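You operate a simulated robot arm through the tools that you are given. There is no shell and no other tool. Be economical: measure what you need, move in short steps, check, and stop when the job is done.

The job below is to be done with a simulated robot arm. You get a single attempt, and the scene is never put back.

Task
Put the round pot lid on the steamer and run the hob till the lid mists.
Fine: grey plug into the reel before its blue knob goes on; cream knob to high, back to off after the mist. Reel stays on.

It is judged by the outcome, as a careful person would: the job done as asked, and still so three seconds after it is handed in. It fails if anything else is knocked over, pushed out of place, dropped, spilled or broken. Lids that push on must go on centred and level and be pressed home; caps that screw on are set level and turned clockwise until they are tight.

Robot
A 7-joint arm with a two-finger parallel gripper, fixed in place. Base frame: the origin is at the foot of the arm, x ahead of it, y to its left, z up; the work surface is at about z = 72. Readings come in cm, rad, newtons and seconds.
With the tool pointing down near the work surface it reaches from about 14 to 68 cm from the base axis. Its first joint turns from -2.897 to 2.897 rad. Payload 1.57 kg.
The TCP is the grasp point between the finger pads, 3 cm short of the fingertips. In the tool frame z runs along the fingers and y along their closing line. Largest opening 8 cm; finger width 1.7, thickness 1.2; the body of the gripper, 4 by 8.2 cm, starts 8 cm behind the TCP.
Orientation is told as [roll, pitch, yaw] about the base's x, y, z axes, in that order, counted from this pose: with the fingers straight down and closing along the base's y, the tool's x points along the base's -x, its y along +y and its z along -z.

Tools
- The arm moves only by the tool send_rows. Its argument "plan" is a list of rows, each an object (a shift or turn left out is 0, a gripper value left out holds the last) with "slide": the shift along the tool's x, y, z in cm, a list of three; "rot": the turn, a rotation vector about the tool's x, y, z in rad, a list of three; "gripper": the opening in per cent of the stroke, from 0 (shut) to 100 (fully open). In form: [{"slide": [tx, ty, tz], "rot": [ax, ay, az], "gripper": gripper}, ...]. A call has 1 to 10 rows; each row shifts and turns the commanded pose from where the row before left it, along the tool's axes as they then stand. Each row takes 0.2 s and may step no farther than 5 cm and 0.15 rad from the row before; otherwise, or with a gripper value out of range, the whole call is refused. A pose out of reach is approached as far as the arm can. The call stops where the force on the tool passes 50 N (or 10 N more than at its start, if that is more) or the arm is blocked; 0.2 s more then pass. The fingers move at their own pace (about 7.2 cm/s each) and stop on an object; they squeeze with about 30 N. The grip force told is the motor's: it shows also when the fingers shut on nothing. Time passes only in rows, and 0.2 s behind the last, so rows that do not move let the fingers close. It gives the time, the measured TCP pose, the force on the tool (base axes), the opening and the grip force at its end, in the units of the frame above (readings bear some noise), with the torque about the TCP (base axes, N m) and any sound that the robot's microphone picked up.
- Cameras (640 x 400 px; columns grow to the right, rows downward): "scene" is fixed at [5.01, 65.04, 151.84]; the picture's right is [-0.52, -0.85, 0.00], its down [-0.53, 0.33, -0.78] and it looks along [0.67, -0.41, -0.62] (base axes); focal length 336 px, centre (320, 200). "wrist" rides on the gripper at [7.2, -0.7, -12.2] in the tool frame; the picture's right is [0.09, 1.00, 0.00], its down [-0.84, 0.08, -0.54] and it looks along [-0.54, 0.05, 0.84] (tool axes); focal length 238 px, centre (320, 200).
- grab_frame(camera): a new picture of that camera. No time passes.
- slide_trunk(by): slides the trunk up (or, below 0, down) by that many cm; the arm rides with it, the base frame stays. It gives what a move gives, with no picture.
- measure_at(camera, pixels): for up to 12 pixels [column, row] of the newest picture of that camera ("zoom" is the newest enlarged one), the place [x, y, z] in the base frame of the surface seen there, good to about 0.2 cm. No time passes.
- close_up(camera, box): a new picture of the part [left, top, right, bottom] of that camera's present view, enlarged. No time passes.
- close_job(): hands the job in; it is judged then, once.

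Go step by step. Measure first, check grasps and placings, and put right what went wrong. The budget is 80 turns and 54 pictures, counting those below and the enlarged ones. Unless the task says otherwise, let go and move clear before handing in, and close with one line.

The tools are called after "Request:" as a command line: name --argument value ..., lists and objects as JSON in quotes. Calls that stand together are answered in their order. send_rows: Moves the arm, as the interface text tells. Its arguments: {"type":"object","properties":{"plan":{"type":"array","items":{"type":"object","properties":{"slide":{"type":"array","items":{"type":"number"}},"rot":{"type":"array","items":{"type":"number"}},"gripper":{"type":"number"}}}}},"required":["plan"]} The other tools are called the same way: slide_trunk (by) slides the trunk up or down; grab_frame (camera) takes a picture; measure_at (camera, pixels) gives the place of the surface under pixels of a picture; close_up (camera, box) takes an enlarged picture of a part of a camera's view; close_job () hands the job in.

At the start:

```text
clock: 0.0
position: [47.26, 3.26, 122.23]
ee_rot: [0.0, 0.001, 0.0]
ft_force: [0.4, 0.0, 1.0]
ft_torque: [-0.03, -0.01, 0.02]
width: 7.99
grasp_force: 0.1
trunk travel left (down, up): [-42.5, 5.5]
```

scene: 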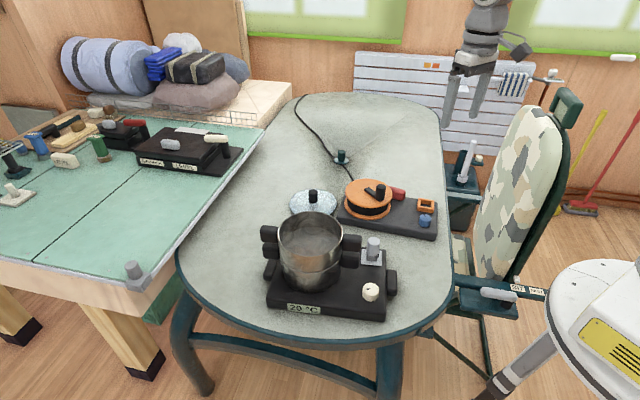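
wrist: 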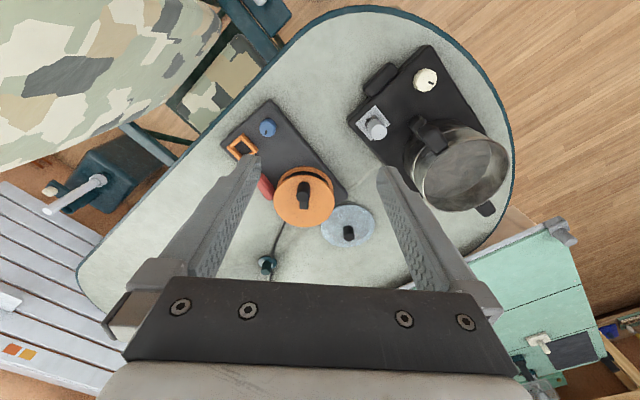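

The pictures show the hob with steamer, the reel with its blue knob, the lid, and grey plug candidates; I'll enlarge these and measure.

Request:
close_up --camera "scene" --box '[240, 140, 460, 320]'

Request:
close_up --camera "wrist" --box '[200, 30, 540, 290]'

Request:
measure_at --camera "scene" --pixels '[[313, 196], [342, 156], [375, 243], [370, 290], [426, 220], [426, 204], [397, 193], [368, 190], [310, 220], [310, 260], [300, 205], [377, 188]]'

```text
2.22 times, centred on (350, 230) of scene
```

zoom: 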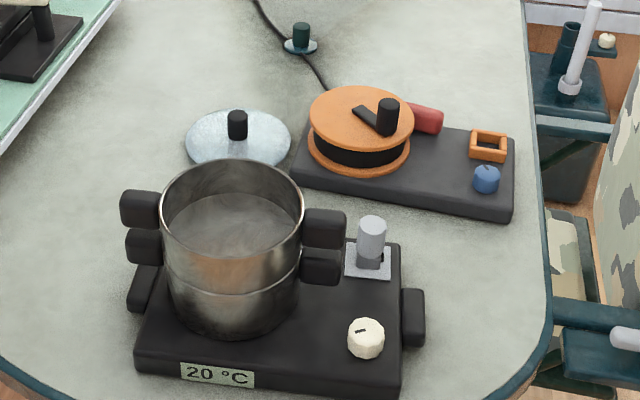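

```text
1.54 times, centred on (370, 160) of wrist
```

zoom: 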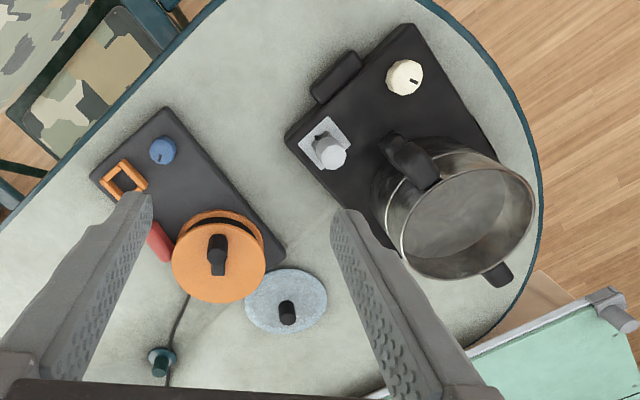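

```text
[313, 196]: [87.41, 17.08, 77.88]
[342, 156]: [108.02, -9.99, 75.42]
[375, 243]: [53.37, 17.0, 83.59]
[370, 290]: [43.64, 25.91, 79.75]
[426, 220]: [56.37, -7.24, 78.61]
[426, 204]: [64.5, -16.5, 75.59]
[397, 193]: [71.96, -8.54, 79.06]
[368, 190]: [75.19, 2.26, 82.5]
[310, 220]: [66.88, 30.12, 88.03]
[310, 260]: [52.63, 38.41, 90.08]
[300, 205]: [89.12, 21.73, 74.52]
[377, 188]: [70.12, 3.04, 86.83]
```

The lid lies around (87,17), far out, while the grey plug stands at (53,17) on the hob and the orange frame seems to be the reel's socket. I'll enlarge the details.

Request:
close_up --camera "scene" --box '[330, 170, 450, 310]'

Request:
close_up --camera "wrist" --box '[220, 80, 300, 220]'

Request:
measure_at --camera "wrist" --pixels '[[376, 130], [370, 112], [240, 148], [267, 129], [426, 80], [430, 82], [348, 213], [348, 232], [348, 245], [470, 155], [303, 195], [340, 180]]'

```text
2.86 times, centred on (390, 240) of scene
```

zoom: 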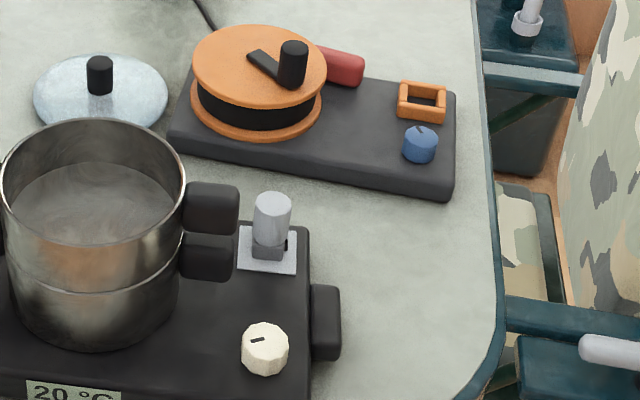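

```text
2.86 times, centred on (260, 150) of wrist
```

zoom: 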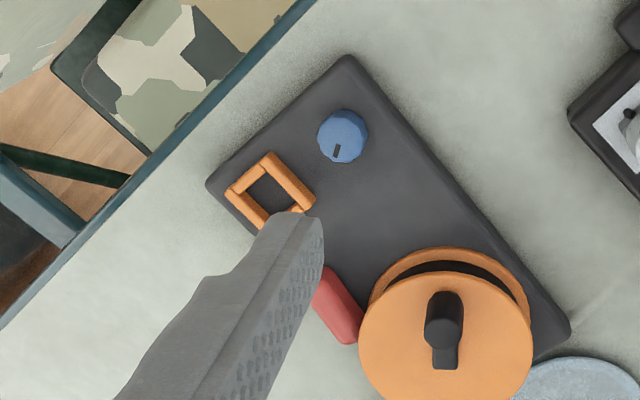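

```text
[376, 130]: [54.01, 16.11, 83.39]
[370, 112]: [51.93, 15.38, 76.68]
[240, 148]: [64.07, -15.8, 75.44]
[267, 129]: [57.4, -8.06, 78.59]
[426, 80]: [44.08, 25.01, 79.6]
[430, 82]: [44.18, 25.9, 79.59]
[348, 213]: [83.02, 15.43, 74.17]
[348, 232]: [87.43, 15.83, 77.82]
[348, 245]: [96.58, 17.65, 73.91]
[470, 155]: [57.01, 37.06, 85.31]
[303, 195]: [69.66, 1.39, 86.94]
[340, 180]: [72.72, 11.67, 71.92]
```

Plug handle top is at about (54,16,83.4); socket about (64,-16,75.4). I'll lower the arm for a closer wrist look at both.

Request:
send_rows --plan '[{"slide": [1.5, 0, 4.5]}, {"slide": [1.5, 0, 4.5]}, {"slide": [1.5, 0, 4.5]}, {"slide": [1.5, 0, 4.5]}, {"slide": [1, 0, 4]}]'

Request:
grab_frame --camera "wrist"

```text
clock: 1.2
position: [40.35, 3.21, 100.13]
ee_rot: [0.001, -0.001, -0.001]
ft_force: [0.8, -0.2, -0.6]
ft_torque: [0.0, -0.02, 0.03]
width: 8.01
grasp_force: 0.1
trunk travel left (down, up): [-42.5, 5.5]
```

```text
47 pictures are left
```

wrist: 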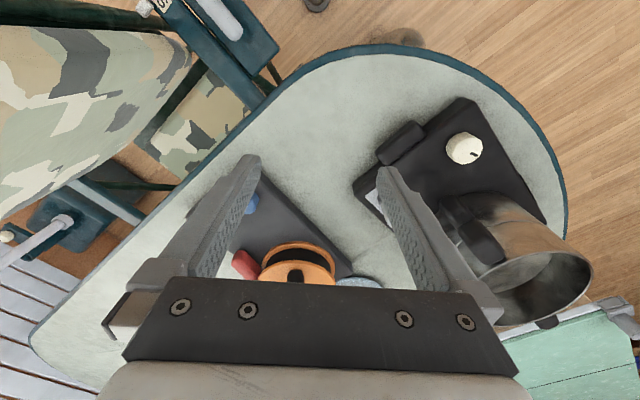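

The fingers hide the plug and the socket (right finger at column 400). Moving forward puts both higher in the picture.

Request:
send_rows --plan '[{"slide": [-5, 0, 0]}, {"slide": [-4.5, 0, 0]}]'

Request:
close_up --camera "wrist" --box '[140, 40, 500, 265]'

```text
clock: 1.8
position: [49.85, 3.21, 100.2]
ee_rot: [-0.001, 0.003, 0.004]
ft_force: [0.7, -0.3, -0.1]
ft_torque: [0.01, 0.04, 0.02]
width: 8.02
grasp_force: 0.1
trunk travel left (down, up): [-42.5, 5.5]
```

```text
1.78 times, centred on (320, 152) of wrist
```

zoom: 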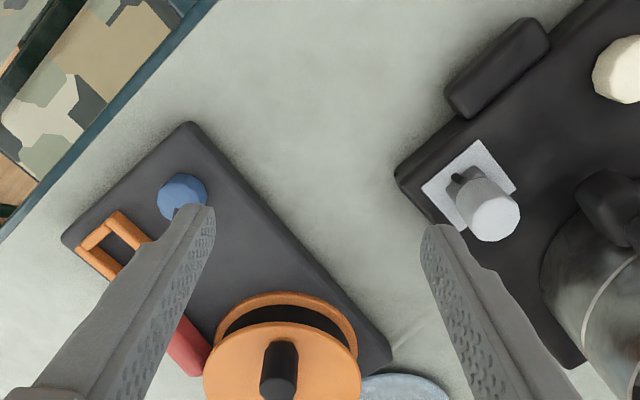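

The plug's plate (corners 420,185 / 475,140 / 518,185 / 455,230) and the reel edges are visible now. I'll measure them.

Request:
measure_at --camera "zoom" --pixels '[[424, 187], [475, 144], [513, 183], [492, 220], [475, 222], [515, 208], [470, 190], [456, 180], [65, 240], [190, 125], [390, 355], [402, 178]]'

Request:
measure_at --camera "zoom" --pixels '[[78, 250], [118, 213], [150, 240], [112, 278], [115, 245], [185, 185], [185, 213], [277, 365], [285, 345], [525, 28], [620, 65], [463, 110]]'

Request:
close_up --camera "wrist" --box '[360, 90, 460, 190]'

```text
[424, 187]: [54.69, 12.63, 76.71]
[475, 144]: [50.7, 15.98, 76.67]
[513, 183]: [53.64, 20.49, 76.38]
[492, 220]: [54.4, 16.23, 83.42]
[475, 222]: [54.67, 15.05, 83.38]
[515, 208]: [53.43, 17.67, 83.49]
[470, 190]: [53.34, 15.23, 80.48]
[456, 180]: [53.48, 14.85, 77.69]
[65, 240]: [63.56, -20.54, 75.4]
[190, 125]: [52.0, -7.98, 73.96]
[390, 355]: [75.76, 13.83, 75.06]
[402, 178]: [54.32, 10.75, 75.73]
```

```text
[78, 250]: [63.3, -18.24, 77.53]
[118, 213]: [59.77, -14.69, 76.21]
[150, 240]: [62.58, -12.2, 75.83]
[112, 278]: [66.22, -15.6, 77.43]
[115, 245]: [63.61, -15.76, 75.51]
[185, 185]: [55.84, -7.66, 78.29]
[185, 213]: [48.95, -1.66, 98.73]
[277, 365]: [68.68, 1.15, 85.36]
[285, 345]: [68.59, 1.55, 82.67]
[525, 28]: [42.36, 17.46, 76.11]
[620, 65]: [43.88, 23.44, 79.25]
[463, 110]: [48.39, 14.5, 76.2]
```

```text
4.00 times, centred on (410, 140) of wrist
```

zoom: 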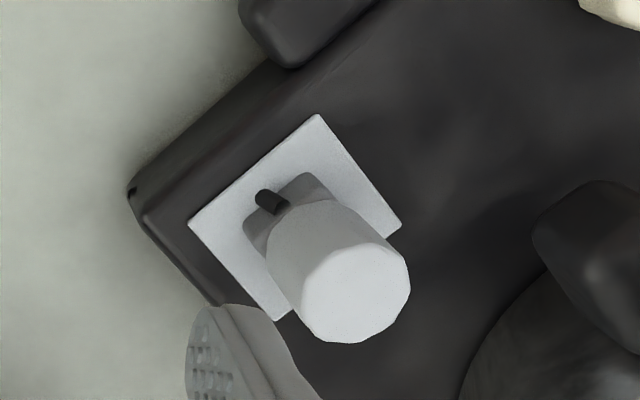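

The plug has a square foot with a small black key on its (-x,-y) side. I need to see where the matching notch in the orange frame is, so I'm moving over it.

Request:
send_rows --plan '[{"slide": [0, -5, 0]}, {"slide": [0, -5, 0]}, {"slide": [0, -5, 0]}, {"slide": [0, -4, 0]}]'

Request:
close_up --camera "wrist" --box '[260, 90, 420, 240]'

```text
clock: 2.8
position: [49.61, -15.78, 100.29]
ee_rot: [-0.001, 0.001, 0.002]
ft_force: [0.2, 0.3, 0.3]
ft_torque: [0.01, 0.04, -0.03]
width: 8.02
grasp_force: 0.1
trunk travel left (down, up): [-42.5, 5.5]
```

```text
2.67 times, centred on (340, 165) of wrist
```

zoom: 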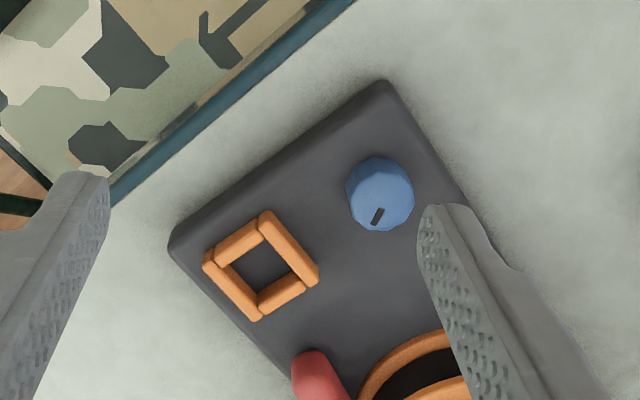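

Request:
close_up --camera "wrist" --box '[300, 130, 370, 180]'

Request:
measure_at --camera "zoom" --pixels '[[100, 278], [248, 128], [465, 325], [310, 480], [236, 200], [340, 280], [270, 370], [180, 280], [130, 275], [260, 145], [440, 320], [290, 400]]'

```text
8.00 times, centred on (335, 155) of wrist
```

zoom: 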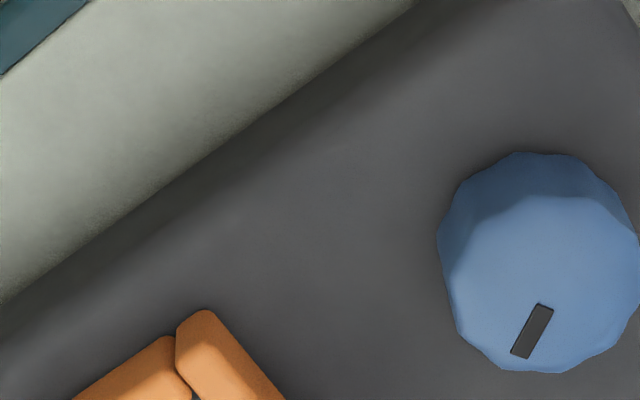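

```text
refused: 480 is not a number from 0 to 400
```

Request:
close_up --camera "wrist" --box '[286, 162, 350, 216]'

```text
7.41 times, centred on (318, 189) of wrist
```

zoom: 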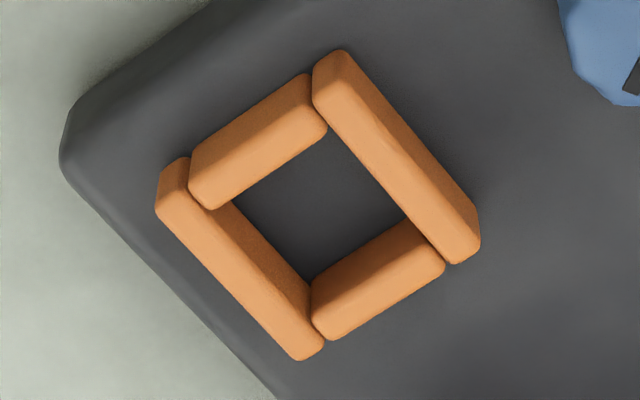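

Request:
measure_at --camera "zoom" --pixels '[[190, 165], [340, 58], [470, 220], [310, 345], [230, 205], [325, 125], [408, 215], [310, 282], [318, 200], [260, 140], [400, 160], [240, 255]]'

Request:
measure_at --camera "wrist" --pixels '[[339, 159], [343, 166], [337, 168], [349, 160], [339, 157], [341, 173], [333, 164]]'

```text
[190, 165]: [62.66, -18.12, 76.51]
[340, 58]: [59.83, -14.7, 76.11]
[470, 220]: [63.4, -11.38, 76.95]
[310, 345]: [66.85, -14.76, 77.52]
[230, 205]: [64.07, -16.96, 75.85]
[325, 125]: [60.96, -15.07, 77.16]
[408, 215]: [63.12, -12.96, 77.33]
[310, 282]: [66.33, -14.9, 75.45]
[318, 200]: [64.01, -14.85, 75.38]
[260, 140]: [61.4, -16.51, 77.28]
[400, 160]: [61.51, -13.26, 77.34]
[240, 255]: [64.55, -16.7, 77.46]
```

```text
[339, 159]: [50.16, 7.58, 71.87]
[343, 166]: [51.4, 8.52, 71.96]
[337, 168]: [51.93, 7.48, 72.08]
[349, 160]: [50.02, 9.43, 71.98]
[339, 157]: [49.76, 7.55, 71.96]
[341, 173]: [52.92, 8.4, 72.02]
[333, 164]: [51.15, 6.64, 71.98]
```

The frame is a square box about 3.5 cm inside, bar tops at z 77.4, centre near (63.5,-15), turned about 42.5°. I'll enlarge the plug and the frame from the scene side.

Request:
close_up --camera "scene" --box '[350, 225, 400, 275]'

Request:
close_up --camera "scene" --box '[400, 190, 445, 240]'

```text
8.00 times, centred on (375, 250) of scene
```

zoom: 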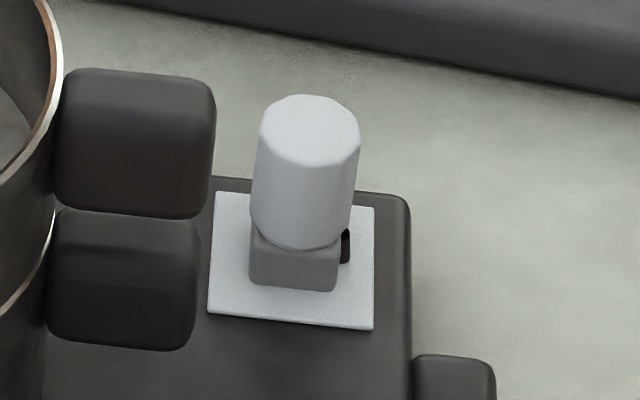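

```text
8.00 times, centred on (422, 215) of scene
```

zoom: 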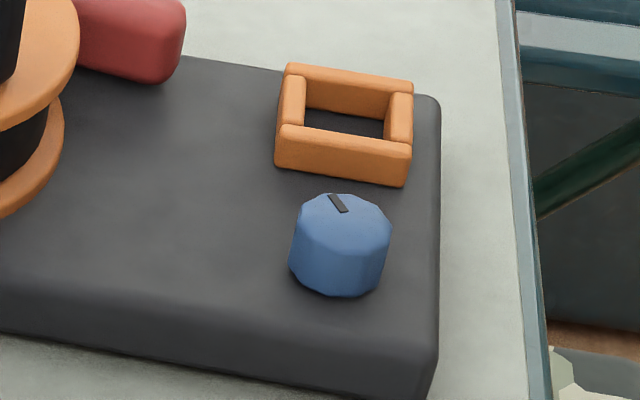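

The plug's square foot should drop into the square frame. I'll go above the plug and yaw by about +53° so the plate's edges can be checked against the picture axes.

Request:
send_rows --plan '[{"slide": [-0.5, 4.5, 0]}, {"slide": [-0.5, 4.5, 0]}, {"slide": [-0.5, 4.5, 0]}, {"slide": [-0.5, 4.5, 0]}, {"slide": [-0.5, 4.5, 0]}, {"slide": [-0.5, 4.5, 0]}, {"slide": [-0.7, 4.4, 0]}]'

Request:
send_rows --plan '[{"rot": [0, 0, -0.132]}, {"rot": [0, 0, -0.132]}, {"rot": [0, 0, -0.132]}, {"rot": [0, 0, -0.132]}, {"rot": [0, 0, -0.132]}, {"rot": [0, 0, -0.132]}, {"rot": [0, 0, -0.133], "slide": [0, 0, 2]}]'

Request:
grab_frame --camera "wrist"

```text
clock: 4.4
position: [53.47, 15.84, 100.14]
ee_rot: [-0.001, 0.0, 0.001]
ft_force: [-0.4, 0.0, 0.3]
ft_torque: [0.02, 0.02, 0.01]
width: 7.99
grasp_force: 0.0
trunk travel left (down, up): [-42.5, 5.5]
```

```text
clock: 6.0
position: [53.37, 15.58, 98.13]
ee_rot: [0.0, 0.001, 0.926]
ft_force: [-0.8, 0.6, 0.5]
ft_torque: [-0.02, -0.03, -0.02]
width: 8.0
grasp_force: 0.1
trunk travel left (down, up): [-42.5, 5.5]
```

```text
39 pictures are left
```

wrist: 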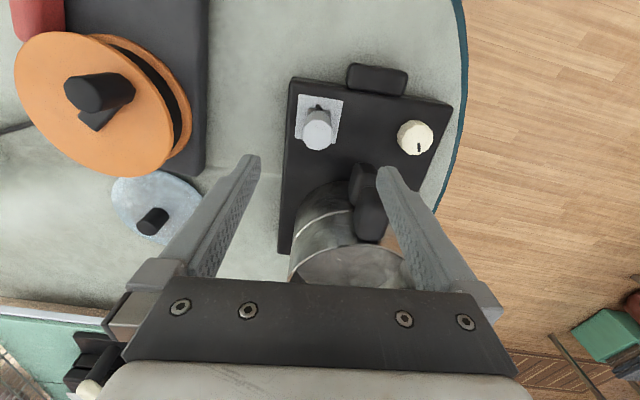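

The hob looks nearly square to the tool. I'll measure its edges, plate and the pot rim and handle.

Request:
measure_at --camera "wrist" --pixels '[[297, 92], [448, 105], [284, 230], [299, 98], [341, 102], [297, 143], [318, 143], [331, 130], [303, 131], [415, 137], [366, 165], [372, 200]]'

Request:
close_up --camera "wrist" --box '[280, 80, 360, 160]'

```text
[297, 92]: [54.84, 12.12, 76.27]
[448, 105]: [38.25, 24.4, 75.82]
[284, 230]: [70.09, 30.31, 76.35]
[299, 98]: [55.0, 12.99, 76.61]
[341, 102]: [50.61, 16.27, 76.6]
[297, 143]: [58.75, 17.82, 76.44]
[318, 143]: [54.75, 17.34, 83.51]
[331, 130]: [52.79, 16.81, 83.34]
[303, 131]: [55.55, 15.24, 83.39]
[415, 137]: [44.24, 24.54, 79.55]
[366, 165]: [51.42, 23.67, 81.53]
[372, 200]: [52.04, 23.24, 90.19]
```

```text
5.00 times, centred on (320, 120) of wrist
```

zoom: 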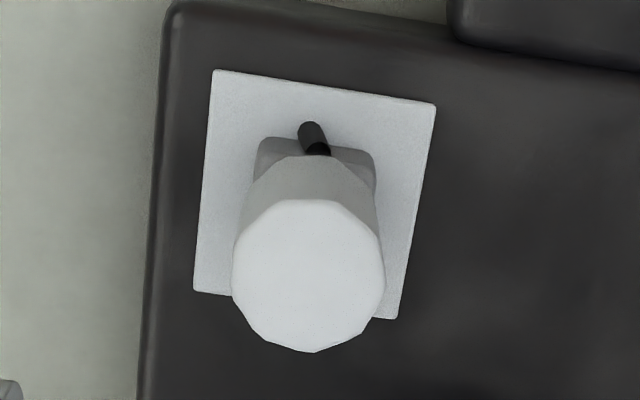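

Request:
measure_at --camera "zoom" --pixels '[[308, 275], [240, 270], [378, 270], [310, 208], [310, 344], [260, 150], [374, 162], [216, 75], [430, 106], [200, 286], [390, 312], [308, 130]]'

```text
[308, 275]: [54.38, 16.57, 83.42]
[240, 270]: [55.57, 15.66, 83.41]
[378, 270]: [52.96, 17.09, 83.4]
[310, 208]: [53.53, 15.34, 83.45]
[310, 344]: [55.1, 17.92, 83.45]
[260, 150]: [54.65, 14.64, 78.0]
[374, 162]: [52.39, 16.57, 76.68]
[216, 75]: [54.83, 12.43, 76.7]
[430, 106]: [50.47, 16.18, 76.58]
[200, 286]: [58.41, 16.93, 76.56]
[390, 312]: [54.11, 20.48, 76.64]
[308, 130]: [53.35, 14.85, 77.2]
```

The plug's centre is (54.37,16.53), its cylinder is 3 cm wide and the hob is at about 50.5°. I'll set the yaw, centre, lower to TCP z≈82.3 and check before gripping.

Request:
send_rows --plan '[{"rot": [0, 0, 0.044], "gripper": 66}, {"slide": [-1.37, -0.17, 3]}, {"slide": [0, 0, 4]}, {"slide": [0, 0, 3]}]'

Request:
grab_frame --camera "wrist"

```text
clock: 7.0
position: [54.35, 16.77, 88.36]
ee_rot: [0.0, -0.001, 0.881]
ft_force: [-0.6, -0.1, -0.5]
ft_torque: [-0.03, -0.02, 0.03]
width: 5.29
grasp_force: 0.0
trunk travel left (down, up): [-42.5, 5.5]
```

```text
37 pictures are left
```

wrist: 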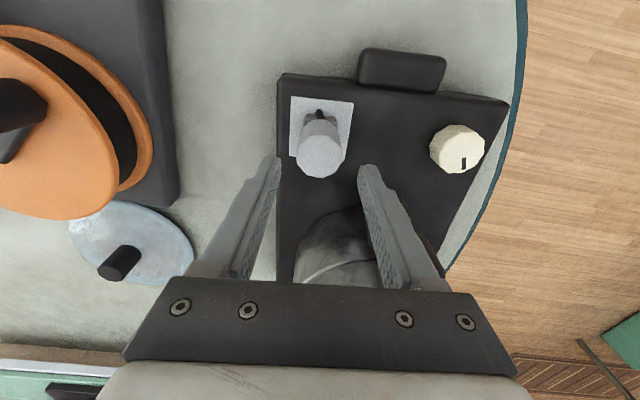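

The plug top shows at (319,156), right where a centred plug should be. I'll lower to the grip height and close.

Request:
send_rows --plan '[{"slide": [0, 0, 3]}, {"slide": [0, 0, 3.0]}, {"gripper": 0}, {}, {}, {}]'

```text
clock: 8.4
position: [54.44, 16.4, 82.27]
ee_rot: [-0.001, -0.001, 0.882]
ft_force: [-0.1, -1.2, -0.4]
ft_torque: [-0.01, 0.01, 0.04]
width: 3.47
grasp_force: 30.0
trunk travel left (down, up): [-42.5, 5.5]
```

Gripped at 3.47 cm width. I'll lift it straight up.

Request:
send_rows --plan '[{"slide": [0, 0, -1]}, {"slide": [0, 0, -2]}, {"slide": [0, 0, -4]}, {"slide": [0, 0, -5]}, {"slide": [0, 0, -2]}]'

Request:
grab_frame --camera "wrist"

Request:
close_up --camera "scene" --box '[320, 150, 440, 270]'

```text
clock: 9.6
position: [54.42, 16.66, 96.07]
ee_rot: [0.001, -0.001, 0.881]
ft_force: [-0.4, -0.4, 0.0]
ft_torque: [-0.01, -0.02, -0.02]
width: 3.46
grasp_force: 29.7
trunk travel left (down, up): [-42.5, 5.5]
```

```text
36 pictures are left
```

wrist: 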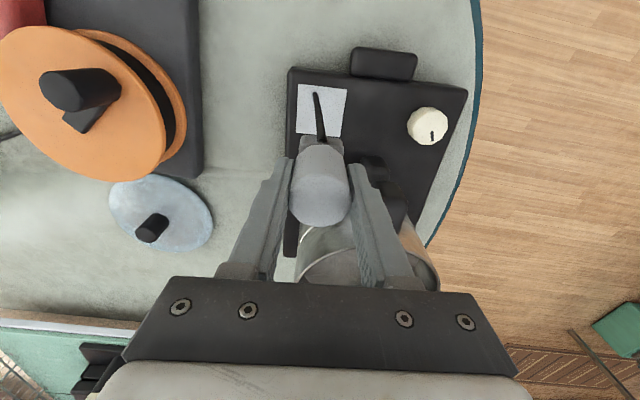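

```text
3.33 times, centred on (380, 210) of scene
```

zoom: 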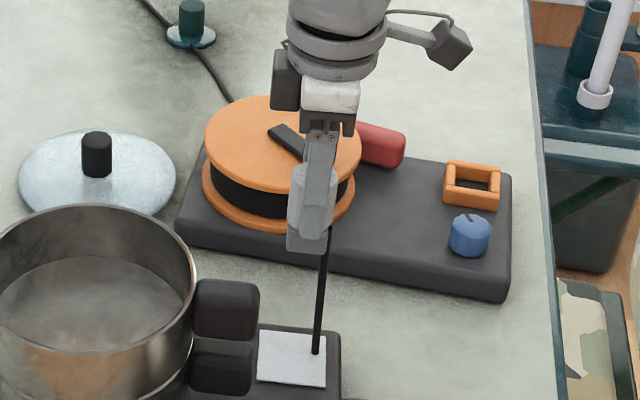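

The "key" is the plug's cord leading to the plate, so it doesn't matter which way round the plug goes. I'll turn to 42.5° and carry the plug to above the frame.

Request:
send_rows --plan '[{"rot": [0, 0, 0.14]}, {"slide": [2.1, -4.214, 0]}, {"slide": [2.1, -4.214, 0]}, {"slide": [2.1, -4.214, 0]}, {"slide": [2.1, -4.214, 0]}, {"slide": [2.1, -4.214, 0]}, {"slide": [2.1, -4.214, 0]}, {"slide": [2.1, -4.214, 0]}]'

Request:
close_up --camera "wrist" --box '[250, 60, 410, 160]'

```text
clock: 11.4
position: [63.4, -15.23, 96.26]
ee_rot: [0.0, 0.002, 0.741]
ft_force: [0.5, -0.6, -1.0]
ft_torque: [0.0, -0.01, -0.01]
width: 3.48
grasp_force: 30.1
trunk travel left (down, up): [-42.5, 5.5]
```

```text
4.00 times, centred on (330, 110) of wrist
```

zoom: 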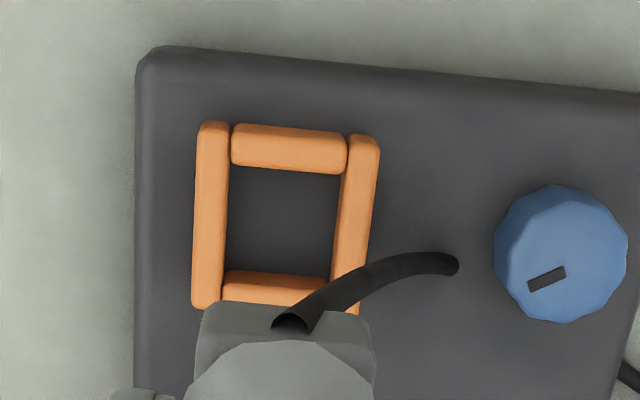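

Edges are aligned within about 1°. I'll measure the frame's bars from this view.

Request:
measure_at --camera "zoom" --pixels '[[200, 200], [226, 200], [345, 220], [372, 220], [290, 128], [290, 168], [280, 276], [260, 295], [212, 215], [356, 220], [288, 150], [275, 290]]'

```text
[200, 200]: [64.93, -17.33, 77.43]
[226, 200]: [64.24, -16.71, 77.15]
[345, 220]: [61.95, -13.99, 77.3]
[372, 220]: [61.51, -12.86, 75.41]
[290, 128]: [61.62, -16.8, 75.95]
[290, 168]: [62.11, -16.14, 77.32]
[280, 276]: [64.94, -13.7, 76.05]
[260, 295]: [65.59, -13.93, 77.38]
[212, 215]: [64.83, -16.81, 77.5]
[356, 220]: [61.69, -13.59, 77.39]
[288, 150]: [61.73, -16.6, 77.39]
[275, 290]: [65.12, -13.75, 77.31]
```

The frame's centre is (63.52,-14.92), and the opening is about 3.55 cm. The foot may be nearly as wide, so I'll check how the plug sits in the grip.

Request:
close_up --camera "wrist" --box '[270, 110, 370, 240]'

Request:
measure_at --camera "zoom" --pixels '[[200, 120], [315, 130], [205, 130], [310, 142], [256, 150], [215, 290], [320, 290], [262, 380], [262, 260], [255, 200]]'

```text
3.08 times, centred on (320, 175) of wrist
```

zoom: 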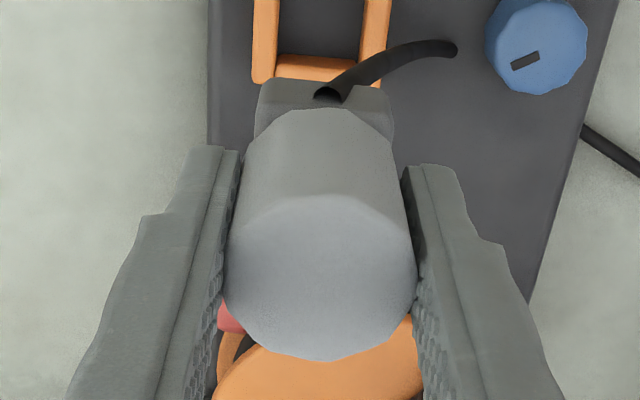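

```text
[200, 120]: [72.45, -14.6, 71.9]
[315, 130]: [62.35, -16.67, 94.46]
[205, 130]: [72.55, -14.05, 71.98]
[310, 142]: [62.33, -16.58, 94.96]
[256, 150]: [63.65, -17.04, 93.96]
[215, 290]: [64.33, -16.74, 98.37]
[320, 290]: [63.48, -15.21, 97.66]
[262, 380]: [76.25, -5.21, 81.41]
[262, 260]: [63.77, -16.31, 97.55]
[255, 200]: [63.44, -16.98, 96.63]
```

Request:
measure_at --camera "zoom" --pixels '[[268, 88], [262, 125], [384, 102], [388, 125], [300, 100], [360, 115], [322, 285], [235, 260], [412, 265], [320, 205], [320, 350], [280, 83]]'

```text
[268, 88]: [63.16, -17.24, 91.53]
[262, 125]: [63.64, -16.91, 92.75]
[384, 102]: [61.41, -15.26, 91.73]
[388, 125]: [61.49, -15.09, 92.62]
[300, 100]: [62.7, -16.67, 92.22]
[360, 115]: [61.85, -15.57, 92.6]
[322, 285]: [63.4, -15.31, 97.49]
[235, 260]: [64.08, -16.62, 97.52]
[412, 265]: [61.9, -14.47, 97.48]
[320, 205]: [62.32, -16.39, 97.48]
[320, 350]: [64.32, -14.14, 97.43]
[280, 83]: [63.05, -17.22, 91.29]
```

The plug is centred in the grip and its foot is about 2.9 cm, so there is some 0.3 cm of play. I'll correct by 0.34/0.13 cm and lower.

Request:
send_rows --plan '[{"slide": [-0.34, 0.13, 0]}, {"slide": [0, 0, 4]}, {"slide": [0, 0, 4]}, {"slide": [0, 0, 3]}, {"slide": [0, 0, 1]}, {"slide": [0, 0, 1]}, {"slide": [0, 0, 1]}]'

Request:
close_up --camera "wrist" --box '[250, 90, 390, 240]'

```text
clock: 13.0
position: [63.68, -14.71, 83.26]
ee_rot: [-0.003, -0.005, 0.743]
ft_force: [-17.8, 4.5, 27.7]
ft_torque: [0.5, 0.61, 0.2]
width: 3.48
grasp_force: 30.1
trunk travel left (down, up): [-42.5, 5.5]
stopped in row 7: the force on the tool passed its limit at 52 N (the readings are from after the stop); the commanded pose is now the measured one
```

```text
2.67 times, centred on (320, 165) of wrist
```

zoom: 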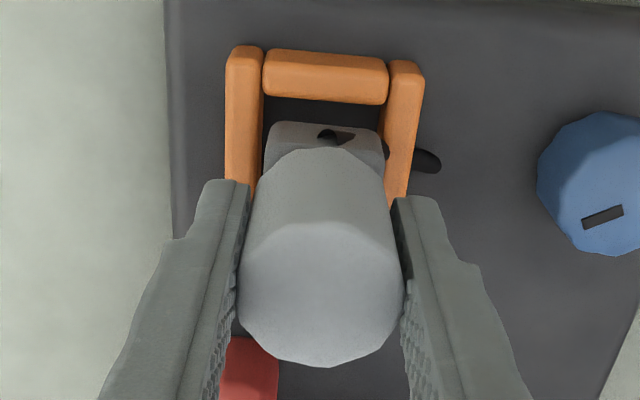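

Contact came early: a gap shows between the foot (row 125) and the front bar (row 100), so the plug sits too far along +u. I'll measure the offset.

Request:
measure_at --camera "zoom" --pixels '[[320, 98], [290, 96], [280, 128], [365, 136], [300, 135], [272, 150], [380, 150], [262, 120], [388, 130], [246, 120], [402, 130], [330, 75]]'

```text
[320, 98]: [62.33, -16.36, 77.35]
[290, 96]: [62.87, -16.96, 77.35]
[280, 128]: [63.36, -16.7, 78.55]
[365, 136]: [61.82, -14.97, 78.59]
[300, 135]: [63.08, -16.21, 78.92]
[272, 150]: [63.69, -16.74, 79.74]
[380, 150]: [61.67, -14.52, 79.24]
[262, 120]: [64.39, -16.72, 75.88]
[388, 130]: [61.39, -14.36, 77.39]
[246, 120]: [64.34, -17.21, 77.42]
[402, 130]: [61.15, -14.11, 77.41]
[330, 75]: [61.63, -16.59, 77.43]
```

The foot's front face is 0.53 cm from the front bar, so it must come back about 0.28 cm. I'll lift a little, shift and lower again.

Request:
send_rows --plan '[{"slide": [0, 0, -0.8]}, {"slide": [0.28, -0.07, 0]}, {}, {"slide": [0, 0, 0.8]}, {"slide": [0, 0, 0.8]}, {"slide": [0, 0, 0.8]}, {"slide": [0, 0, 0.4]}]'

Request:
close_up --camera "wrist" --box '[250, 90, 390, 240]'

```text
clock: 14.3
position: [63.88, -14.88, 83.03]
ee_rot: [-0.008, -0.008, 0.74]
ft_force: [-12.6, 2.2, 20.6]
ft_torque: [0.01, 0.13, 0.03]
width: 3.49
grasp_force: 30.5
trunk travel left (down, up): [-42.5, 5.5]
stopped in row 6: the force on the tool passed its limit at 53 N (the readings are from after the stop); the commanded pose is now the measured one
```

```text
2.67 times, centred on (320, 165) of wrist
```

zoom: 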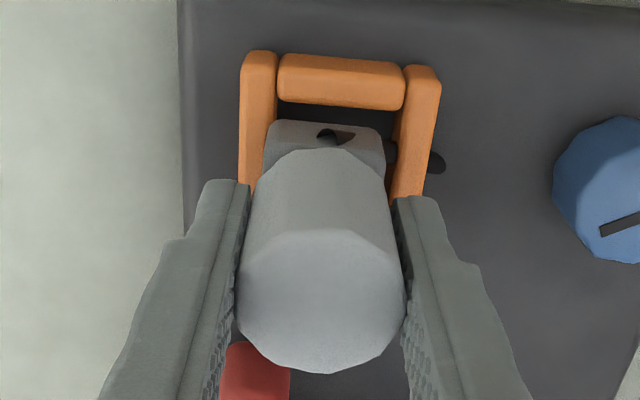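

Still blocked; the reaction (-12.6, 2.2) points to -u,+v. I'll measure again for the offset and to see whether the reel moved.

Request:
measure_at --camera "zoom" --pixels '[[340, 104], [300, 101], [280, 128], [372, 136], [272, 155], [382, 155], [275, 115], [402, 135], [260, 120], [418, 130], [183, 20], [340, 78]]'

Request:
close_up --camera "scene" --box '[320, 150, 450, 250]'

```text
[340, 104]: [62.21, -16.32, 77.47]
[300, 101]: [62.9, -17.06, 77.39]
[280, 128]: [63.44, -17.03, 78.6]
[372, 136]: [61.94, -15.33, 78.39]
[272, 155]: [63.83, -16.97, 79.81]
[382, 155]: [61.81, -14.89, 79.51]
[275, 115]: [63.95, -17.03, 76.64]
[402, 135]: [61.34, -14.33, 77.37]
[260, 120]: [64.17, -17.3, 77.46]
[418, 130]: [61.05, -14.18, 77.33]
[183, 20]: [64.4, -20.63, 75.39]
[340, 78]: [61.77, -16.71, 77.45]
```

```text
4.00 times, centred on (385, 200) of scene
```

zoom: 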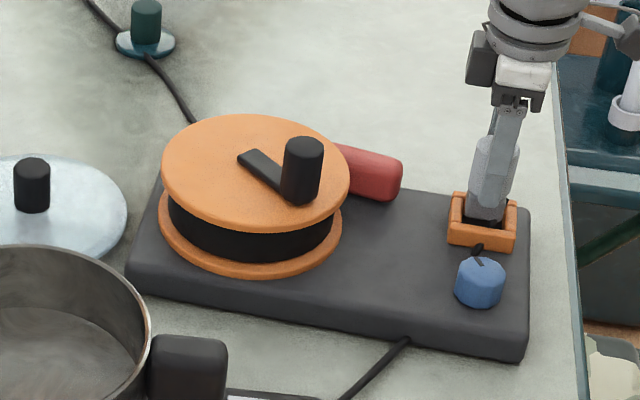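

The reel hasn't moved. The foot is 0.3 cm too far toward -v and 0.1–0.15 too far +u; I'll lift, correct and verify before lowering.

Request:
send_rows --plan '[{"slide": [0, 0, -0.8]}, {"slide": [0.12, 0.28, 0]}, {}]'

Request:
close_up --camera "wrist" --box '[250, 90, 390, 240]'

Request:
measure_at --camera "zoom" --pixels '[[340, 92], [290, 92], [280, 128], [372, 136], [272, 155], [382, 155], [330, 140], [400, 130], [390, 130]]'

```text
clock: 15.1
position: [63.7, -14.95, 83.47]
ee_rot: [-0.007, -0.007, 0.74]
ft_force: [-0.8, 0.2, -0.3]
ft_torque: [-0.02, 0.02, -0.01]
width: 3.48
grasp_force: 30.0
trunk travel left (down, up): [-42.5, 5.5]
```

```text
2.67 times, centred on (320, 165) of wrist
```

zoom: 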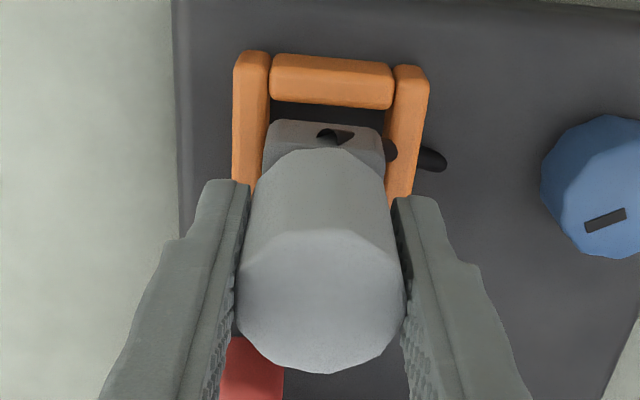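

```text
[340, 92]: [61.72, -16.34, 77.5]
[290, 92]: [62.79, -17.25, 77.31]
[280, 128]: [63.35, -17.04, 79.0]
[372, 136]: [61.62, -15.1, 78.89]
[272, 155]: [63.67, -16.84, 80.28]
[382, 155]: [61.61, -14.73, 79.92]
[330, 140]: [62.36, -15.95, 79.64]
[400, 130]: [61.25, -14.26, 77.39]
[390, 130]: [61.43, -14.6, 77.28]
```

The foot is now centred within 0.1 cm (u 35.2–38.2, v centre -53.98). Lowering.

Request:
send_rows --plan '[{"slide": [0, 0, 0.5]}, {"slide": [0, 0, 0.5]}, {"slide": [0, 0, 0.5]}, {"slide": [0, 0, 0.5]}, {"slide": [0, 0, 0.4]}]'

Request:
close_up --camera "wrist" --box '[250, 90, 390, 240]'

```text
clock: 16.3
position: [63.77, -14.97, 81.0]
ee_rot: [-0.008, -0.008, 0.741]
ft_force: [-1.9, -0.3, 1.0]
ft_torque: [0.07, 0.08, 0.04]
width: 3.48
grasp_force: 29.6
trunk travel left (down, up): [-42.5, 5.5]
```

```text
2.67 times, centred on (320, 165) of wrist
```

zoom: 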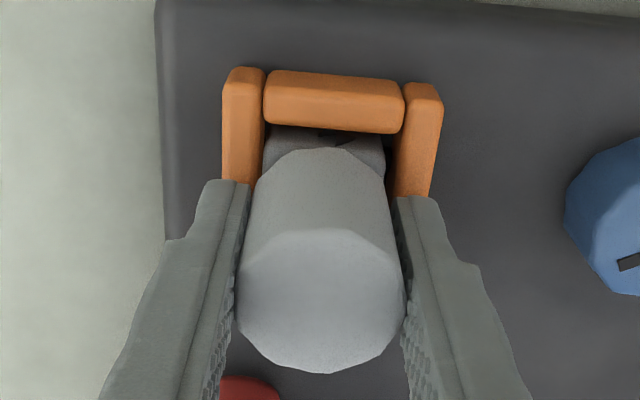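

The foot is inside the frame at TCP z 81.0. I'll press gently until it's home.

Request:
send_rows --plan '[{"slide": [0, 0, 0.15]}, {"slide": [0, 0, 0.15]}, {"slide": [0, 0, 0.15]}]'

```text
clock: 17.1
position: [63.8, -14.88, 81.0]
ee_rot: [-0.012, -0.011, 0.741]
ft_force: [-6.5, 3.8, 29.2]
ft_torque: [0.63, 0.54, 0.06]
width: 3.49
grasp_force: 30.3
trunk travel left (down, up): [-42.5, 5.5]
```

It bears on the floor at z 81.0 with 29 N, so it's seated. I'll relieve the pressure, release and rise.

Request:
send_rows --plan '[{"slide": [0, 0, -0.4]}, {"gripper": 66}, {}, {"slide": [0, 0, -3]}, {"slide": [0, 0, -5]}, {"slide": [0, 0, -5]}]'

Request:
grab_frame --camera "wrist"

Request:
close_up --camera "scene" --box '[320, 150, 450, 250]'

```text
clock: 18.5
position: [63.39, -14.98, 94.07]
ee_rot: [-0.007, -0.006, 0.74]
ft_force: [-0.5, 0.1, -1.1]
ft_torque: [0.02, 0.0, -0.01]
width: 5.3
grasp_force: 0.0
trunk travel left (down, up): [-42.5, 5.5]
```

```text
27 pictures are left
```

wrist: 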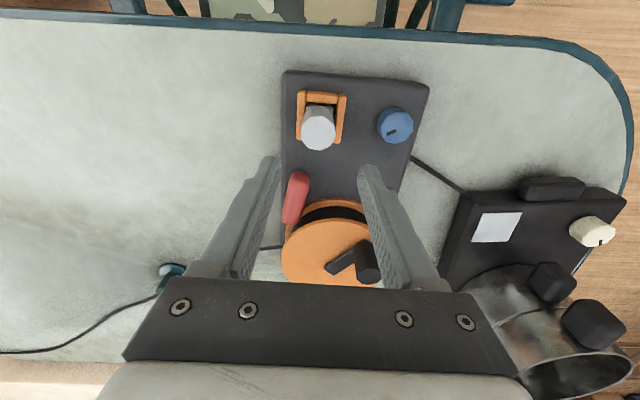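

```text
4.00 times, centred on (385, 200) of scene
```

zoom: 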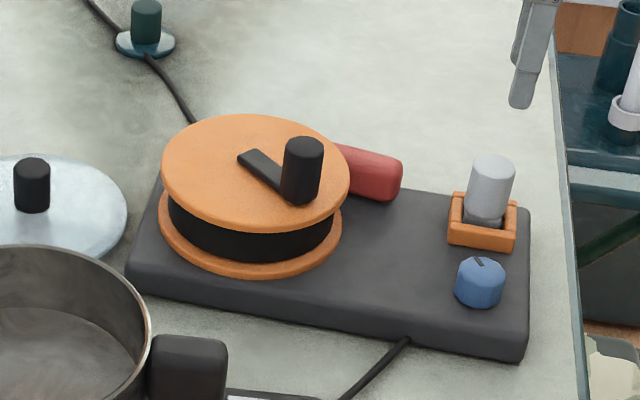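

The plug stands seated in the reel. Now the blue knob: I'll enlarge it and measure its centre and mark.

Request:
close_up --camera "wrist" --box '[370, 100, 420, 150]'

Request:
measure_at --camera "zoom" --pixels '[[320, 225], [230, 215], [400, 230], [320, 160], [320, 300], [315, 240], [330, 120]]'

```text
8.00 times, centred on (395, 125) of wrist
```

zoom: 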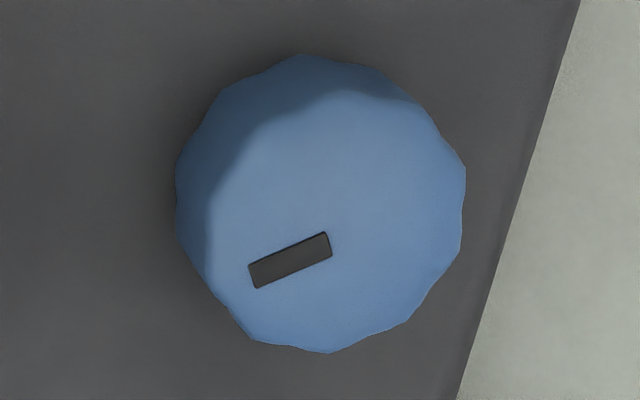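

```text
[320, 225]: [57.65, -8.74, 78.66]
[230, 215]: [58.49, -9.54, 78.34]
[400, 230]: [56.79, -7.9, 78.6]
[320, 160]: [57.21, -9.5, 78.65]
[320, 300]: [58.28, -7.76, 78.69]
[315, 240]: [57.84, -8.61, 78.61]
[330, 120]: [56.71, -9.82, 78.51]
```

The knob's centre is about (57.5,-8.54), diameter 3.5, with its top at 78.65 and its mark toward the plug side. I'll go over it and check centring before lowering.

Request:
send_rows --plan '[{"slide": [0, 4.4, 0]}, {"slide": [-0.05, 4.34, 0]}, {"slide": [0, 0, 4]}, {"slide": [0, 0, 4]}, {"slide": [0, 0, 1.5]}]'

Request:
close_up --camera "wrist" --box '[240, 90, 400, 240]'

```text
clock: 19.7
position: [57.82, -8.2, 84.3]
ee_rot: [-0.007, -0.007, 0.741]
ft_force: [0.3, -1.0, -0.1]
ft_torque: [0.0, -0.01, 0.0]
width: 5.29
grasp_force: 0.0
trunk travel left (down, up): [-42.5, 5.5]
```

```text
2.67 times, centred on (320, 165) of wrist
```

zoom: 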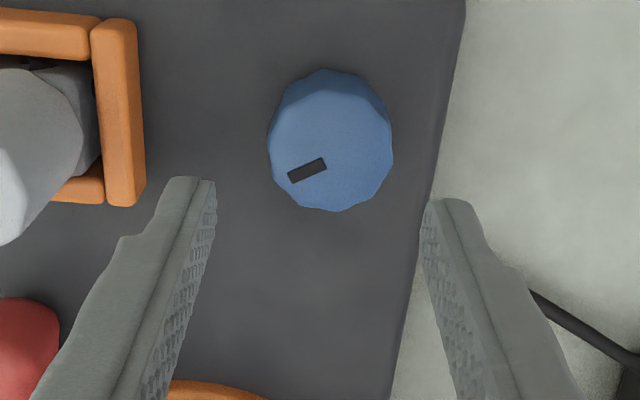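

The knob appears higher in the picture than a centred one would; I'll measure its top again.

Request:
measure_at --camera "zoom" --pixels '[[333, 105], [333, 205], [275, 150], [388, 150], [333, 152], [325, 75], [270, 130], [392, 140]]'

```text
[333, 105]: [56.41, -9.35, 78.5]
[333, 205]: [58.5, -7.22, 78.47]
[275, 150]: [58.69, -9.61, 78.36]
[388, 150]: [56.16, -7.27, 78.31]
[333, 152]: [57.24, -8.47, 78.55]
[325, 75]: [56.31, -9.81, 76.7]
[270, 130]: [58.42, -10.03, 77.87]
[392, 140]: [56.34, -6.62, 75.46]
```

Shift 0.45 cm back toward the knob's axis, then lower to z 79 and close.

Request:
send_rows --plan '[{"slide": [0.45, 0.07, 0]}, {"slide": [0, 0, 3]}, {"slide": [0, 0, 2.2]}, {"gripper": 0}, {}, {}]'

```text
clock: 21.1
position: [57.3, -8.42, 79.09]
ee_rot: [-0.006, -0.007, 0.74]
ft_force: [-9.5, 7.9, -0.4]
ft_torque: [-0.67, 0.03, -0.01]
width: 3.75
grasp_force: 29.9
trunk travel left (down, up): [-42.5, 5.5]
```

The knob is held (3.75 cm) with a small side load along +v. I'll ease that and try a clockwise turn (positive tool-z).

Request:
send_rows --plan '[{"slide": [0, 0.1, 0]}, {"rot": [0, 0, 0.1]}, {"rot": [0, 0, 0.1]}]'

```text
clock: 21.9
position: [57.48, -8.69, 79.0]
ee_rot: [-0.005, -0.007, 0.539]
ft_force: [-1.3, -0.3, 0.3]
ft_torque: [-0.02, 0.42, 0.01]
width: 3.71
grasp_force: 30.1
trunk travel left (down, up): [-42.5, 5.5]
```

Turning freely clockwise with no torque. I'll continue and listen for a click.

Request:
send_rows --plan '[{"rot": [0, 0, 0.12]}, {"rot": [0, 0, 0.12]}, {"rot": [0, 0, 0.12]}, {"rot": [0, 0, 0.12]}]'

Request:
close_up --camera "scene" --box '[240, 140, 460, 320]'

```text
clock: 22.9
position: [57.42, -8.58, 79.18]
ee_rot: [0.0, -0.01, 0.058]
ft_force: [-1.8, 1.0, 0.4]
ft_torque: [-0.14, 0.51, 0.04]
width: 3.71
grasp_force: 30.1
trunk travel left (down, up): [-42.5, 5.5]
```

```text
2.22 times, centred on (350, 230) of scene
```

zoom: 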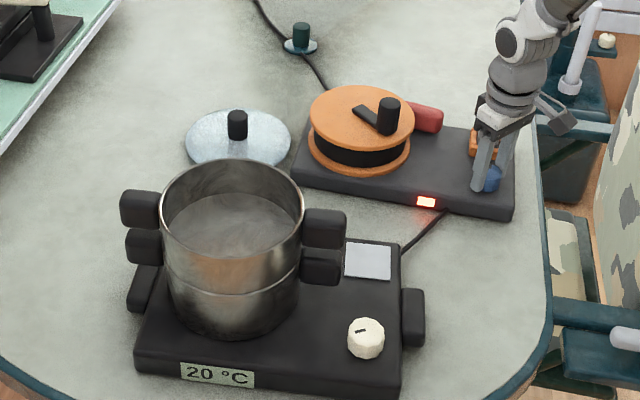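

A red lamp now glows on the reel's front edge (425,202), so it's on. I'll turn a little further for margin, then release and rise.

Request:
send_rows --plan '[{"rot": [0, 0, 0.12]}, {"rot": [0, 0, 0.12]}, {"rot": [0, 0, 0.12]}]'

Request:
send_rows --plan '[{"gripper": 70}, {}, {"slide": [0, 0, -4]}, {"slide": [0, 0, -5]}, {"slide": [0, 0, -5]}]'

Request:
close_up --camera "scene" --box '[320, 150, 450, 250]'

```text
clock: 23.7
position: [57.49, -8.49, 79.23]
ee_rot: [0.004, -0.009, -0.303]
ft_force: [-3.1, -0.3, -0.2]
ft_torque: [-0.38, -0.05, 0.08]
width: 3.7
grasp_force: 30.1
trunk travel left (down, up): [-42.5, 5.5]
```

```text
clock: 24.9
position: [57.23, -8.78, 93.6]
ee_rot: [0.003, -0.008, -0.301]
ft_force: [0.2, -0.1, 0.5]
ft_torque: [-0.01, 0.0, 0.01]
width: 5.59
grasp_force: 0.0
trunk travel left (down, up): [-42.5, 5.5]
```

```text
4.00 times, centred on (385, 200) of scene
```

zoom: 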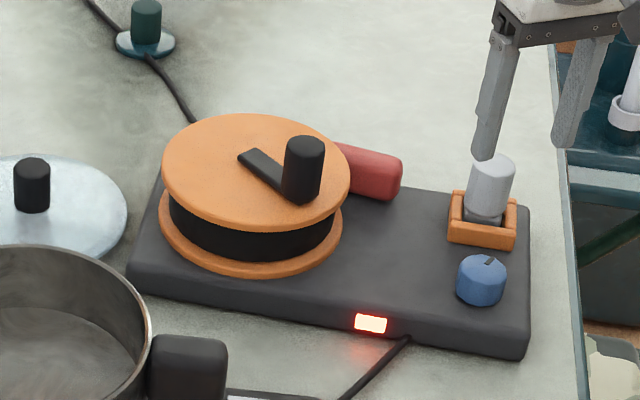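

The reel's lamp stays lit, the plug is seated and the knob is turned on. Next is the lid at about (87,16), beyond the downward reach: I'll raise the arm and lower the trunk so that a forward-tilted tool can reach.

Request:
send_rows --plan '[{"slide": [0, 0, -5], "rot": [0, 0, -0.12]}, {"slide": [0, 0, -5], "rot": [0, 0, -0.12]}, {"slide": [0, 0, -5], "rot": [0, 0, -0.12]}, {"slide": [0, 0, -5], "rot": [0, 0, -0.12]}, {"slide": [0, 4, -3]}, {"slide": [0, 5, -3]}, {"slide": [0, 5, -3]}, {"slide": [0, 3, -3]}]'

Request:
slide_trunk --by -25

Request:
grab_frame --camera "scene"

```text
refused: row 6 steps farther than a row can; nothing moved
```

```text
clock: 26.4
position: [57.22, -8.71, 78.49]
ee_rot: [0.003, -0.007, -0.301]
ft_force: [-7.9, 1.7, 12.8]
ft_torque: [-0.38, 0.41, -0.15]
width: 5.61
grasp_force: 0.5
trunk travel left (down, up): [-26.9, 21.1]
stopped: the force on the tool passed its limit at 68 N (the readings are from after the stop); the commanded pose is now the measured one
```

```text
21 pictures are left
```

scene: 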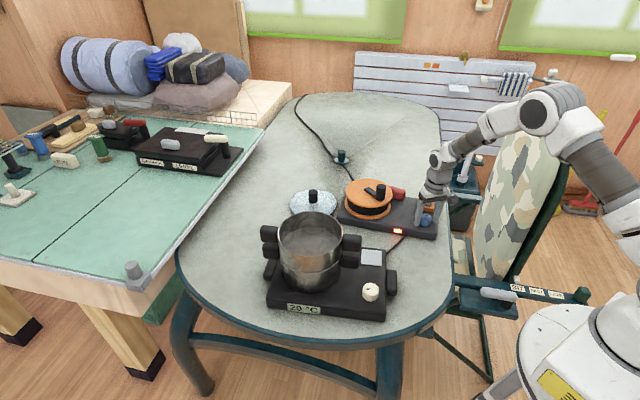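

My rise was refused (one row over 5 cm), so the trunk slide brought the fingers down around the blue knob until the force limit stopped it; nothing seems displaced. I should not have batched those calls. Now straight up.

Request:
send_rows --plan '[{"slide": [0, 0, -2]}, {"slide": [0, 0, -4]}, {"slide": [0, 0, -5]}, {"slide": [0, 0, -5]}, {"slide": [0, 0, -5]}, {"slide": [0, 0, -5]}]'

Request:
grab_frame --camera "scene"

Request:
close_up --camera "scene" --box '[270, 150, 450, 290]'

```text
clock: 27.9
position: [57.06, -8.73, 104.45]
ee_rot: [0.002, -0.007, -0.3]
ft_force: [-0.1, 0.1, 0.4]
ft_torque: [-0.02, 0.02, -0.04]
width: 5.6
grasp_force: 0.0
trunk travel left (down, up): [-26.9, 21.1]
```

```text
20 pictures are left
```

scene: 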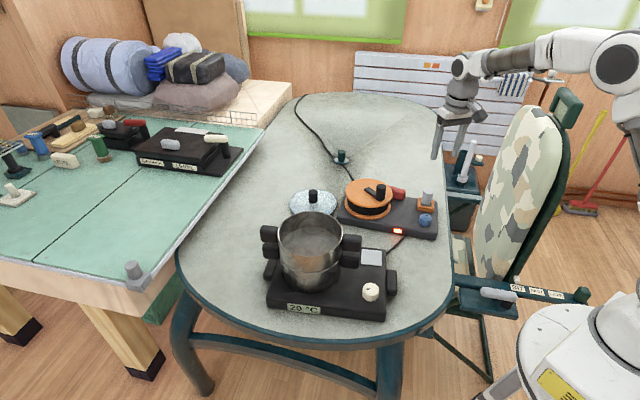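

```text
2.86 times, centred on (360, 220) of scene
```

zoom: 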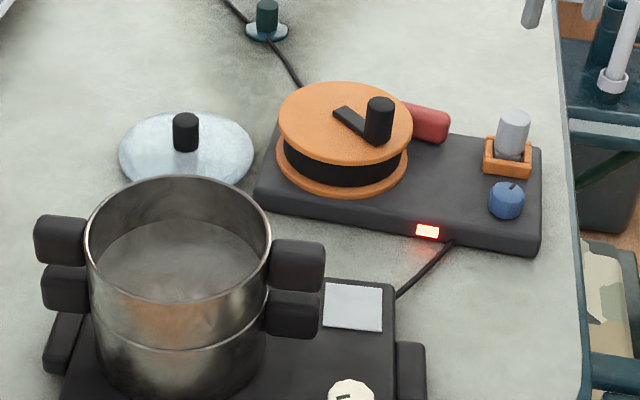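

All is in place and the lamp stays lit. Now yaw toward the lid's bearing, shift left over free table and rise, with no trunk move yet.

Request:
send_rows --plan '[{"slide": [0, 0, -3], "rot": [0, 0, -0.12]}, {"slide": [0, 0, -3], "rot": [0, 0, -0.12]}, {"slide": [0, 0, -3], "rot": [0, 0, -0.12]}, {"slide": [0, 0, -3], "rot": [0, 0, -0.12]}, {"slide": [-0.8, 4.6, 0]}, {"slide": [-0.8, 4.6, 0]}, {"slide": [-0.8, 4.6, 0]}, {"slide": [-0.8, 4.6, 0]}]'

```text
clock: 29.6
position: [56.76, 10.1, 116.35]
ee_rot: [-0.002, -0.01, 0.18]
ft_force: [0.0, -1.0, 0.3]
ft_torque: [0.05, -0.02, -0.01]
width: 5.61
grasp_force: 0.1
trunk travel left (down, up): [-26.9, 21.1]
```

At (56.8,10.1,116.3). Lowering the trunk by 18 leaves the fingertips around z 95, above everything near.

Request:
slide_trunk --by -18

```text
clock: 31.6
position: [56.75, 10.0, 98.36]
ee_rot: [-0.002, -0.009, 0.179]
ft_force: [-0.8, -0.2, 0.0]
ft_torque: [-0.01, -0.01, 0.01]
width: 5.61
grasp_force: 0.0
trunk travel left (down, up): [-8.9, 39.1]
```

Now tilting the fingers forward by about 0.7 rad, then a look.

Request:
send_rows --plan '[{"rot": [0, -0.14, 0]}, {"rot": [0, -0.14, 0]}, {"rot": [0, -0.14, 0]}, {"rot": [0, -0.14, 0]}, {"rot": [0, -0.14, 0]}]'

Request:
grab_frame --camera "wrist"

```text
clock: 32.9
position: [56.81, 9.89, 98.27]
ee_rot: [-0.003, -0.71, 0.182]
ft_force: [0.7, 0.4, -0.1]
ft_torque: [0.02, 0.0, 0.02]
width: 5.61
grasp_force: 0.1
trunk travel left (down, up): [-8.9, 39.1]
```

```text
18 pictures are left
```

wrist: 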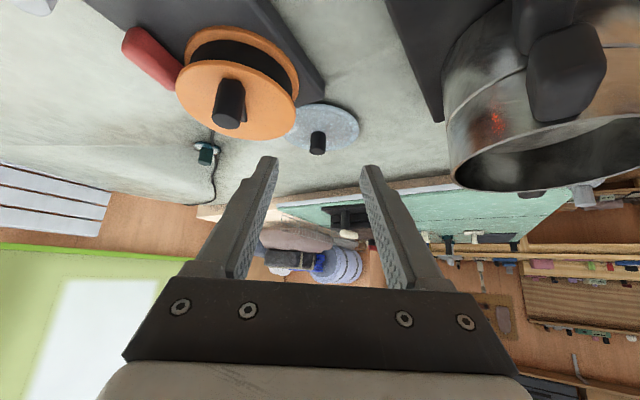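

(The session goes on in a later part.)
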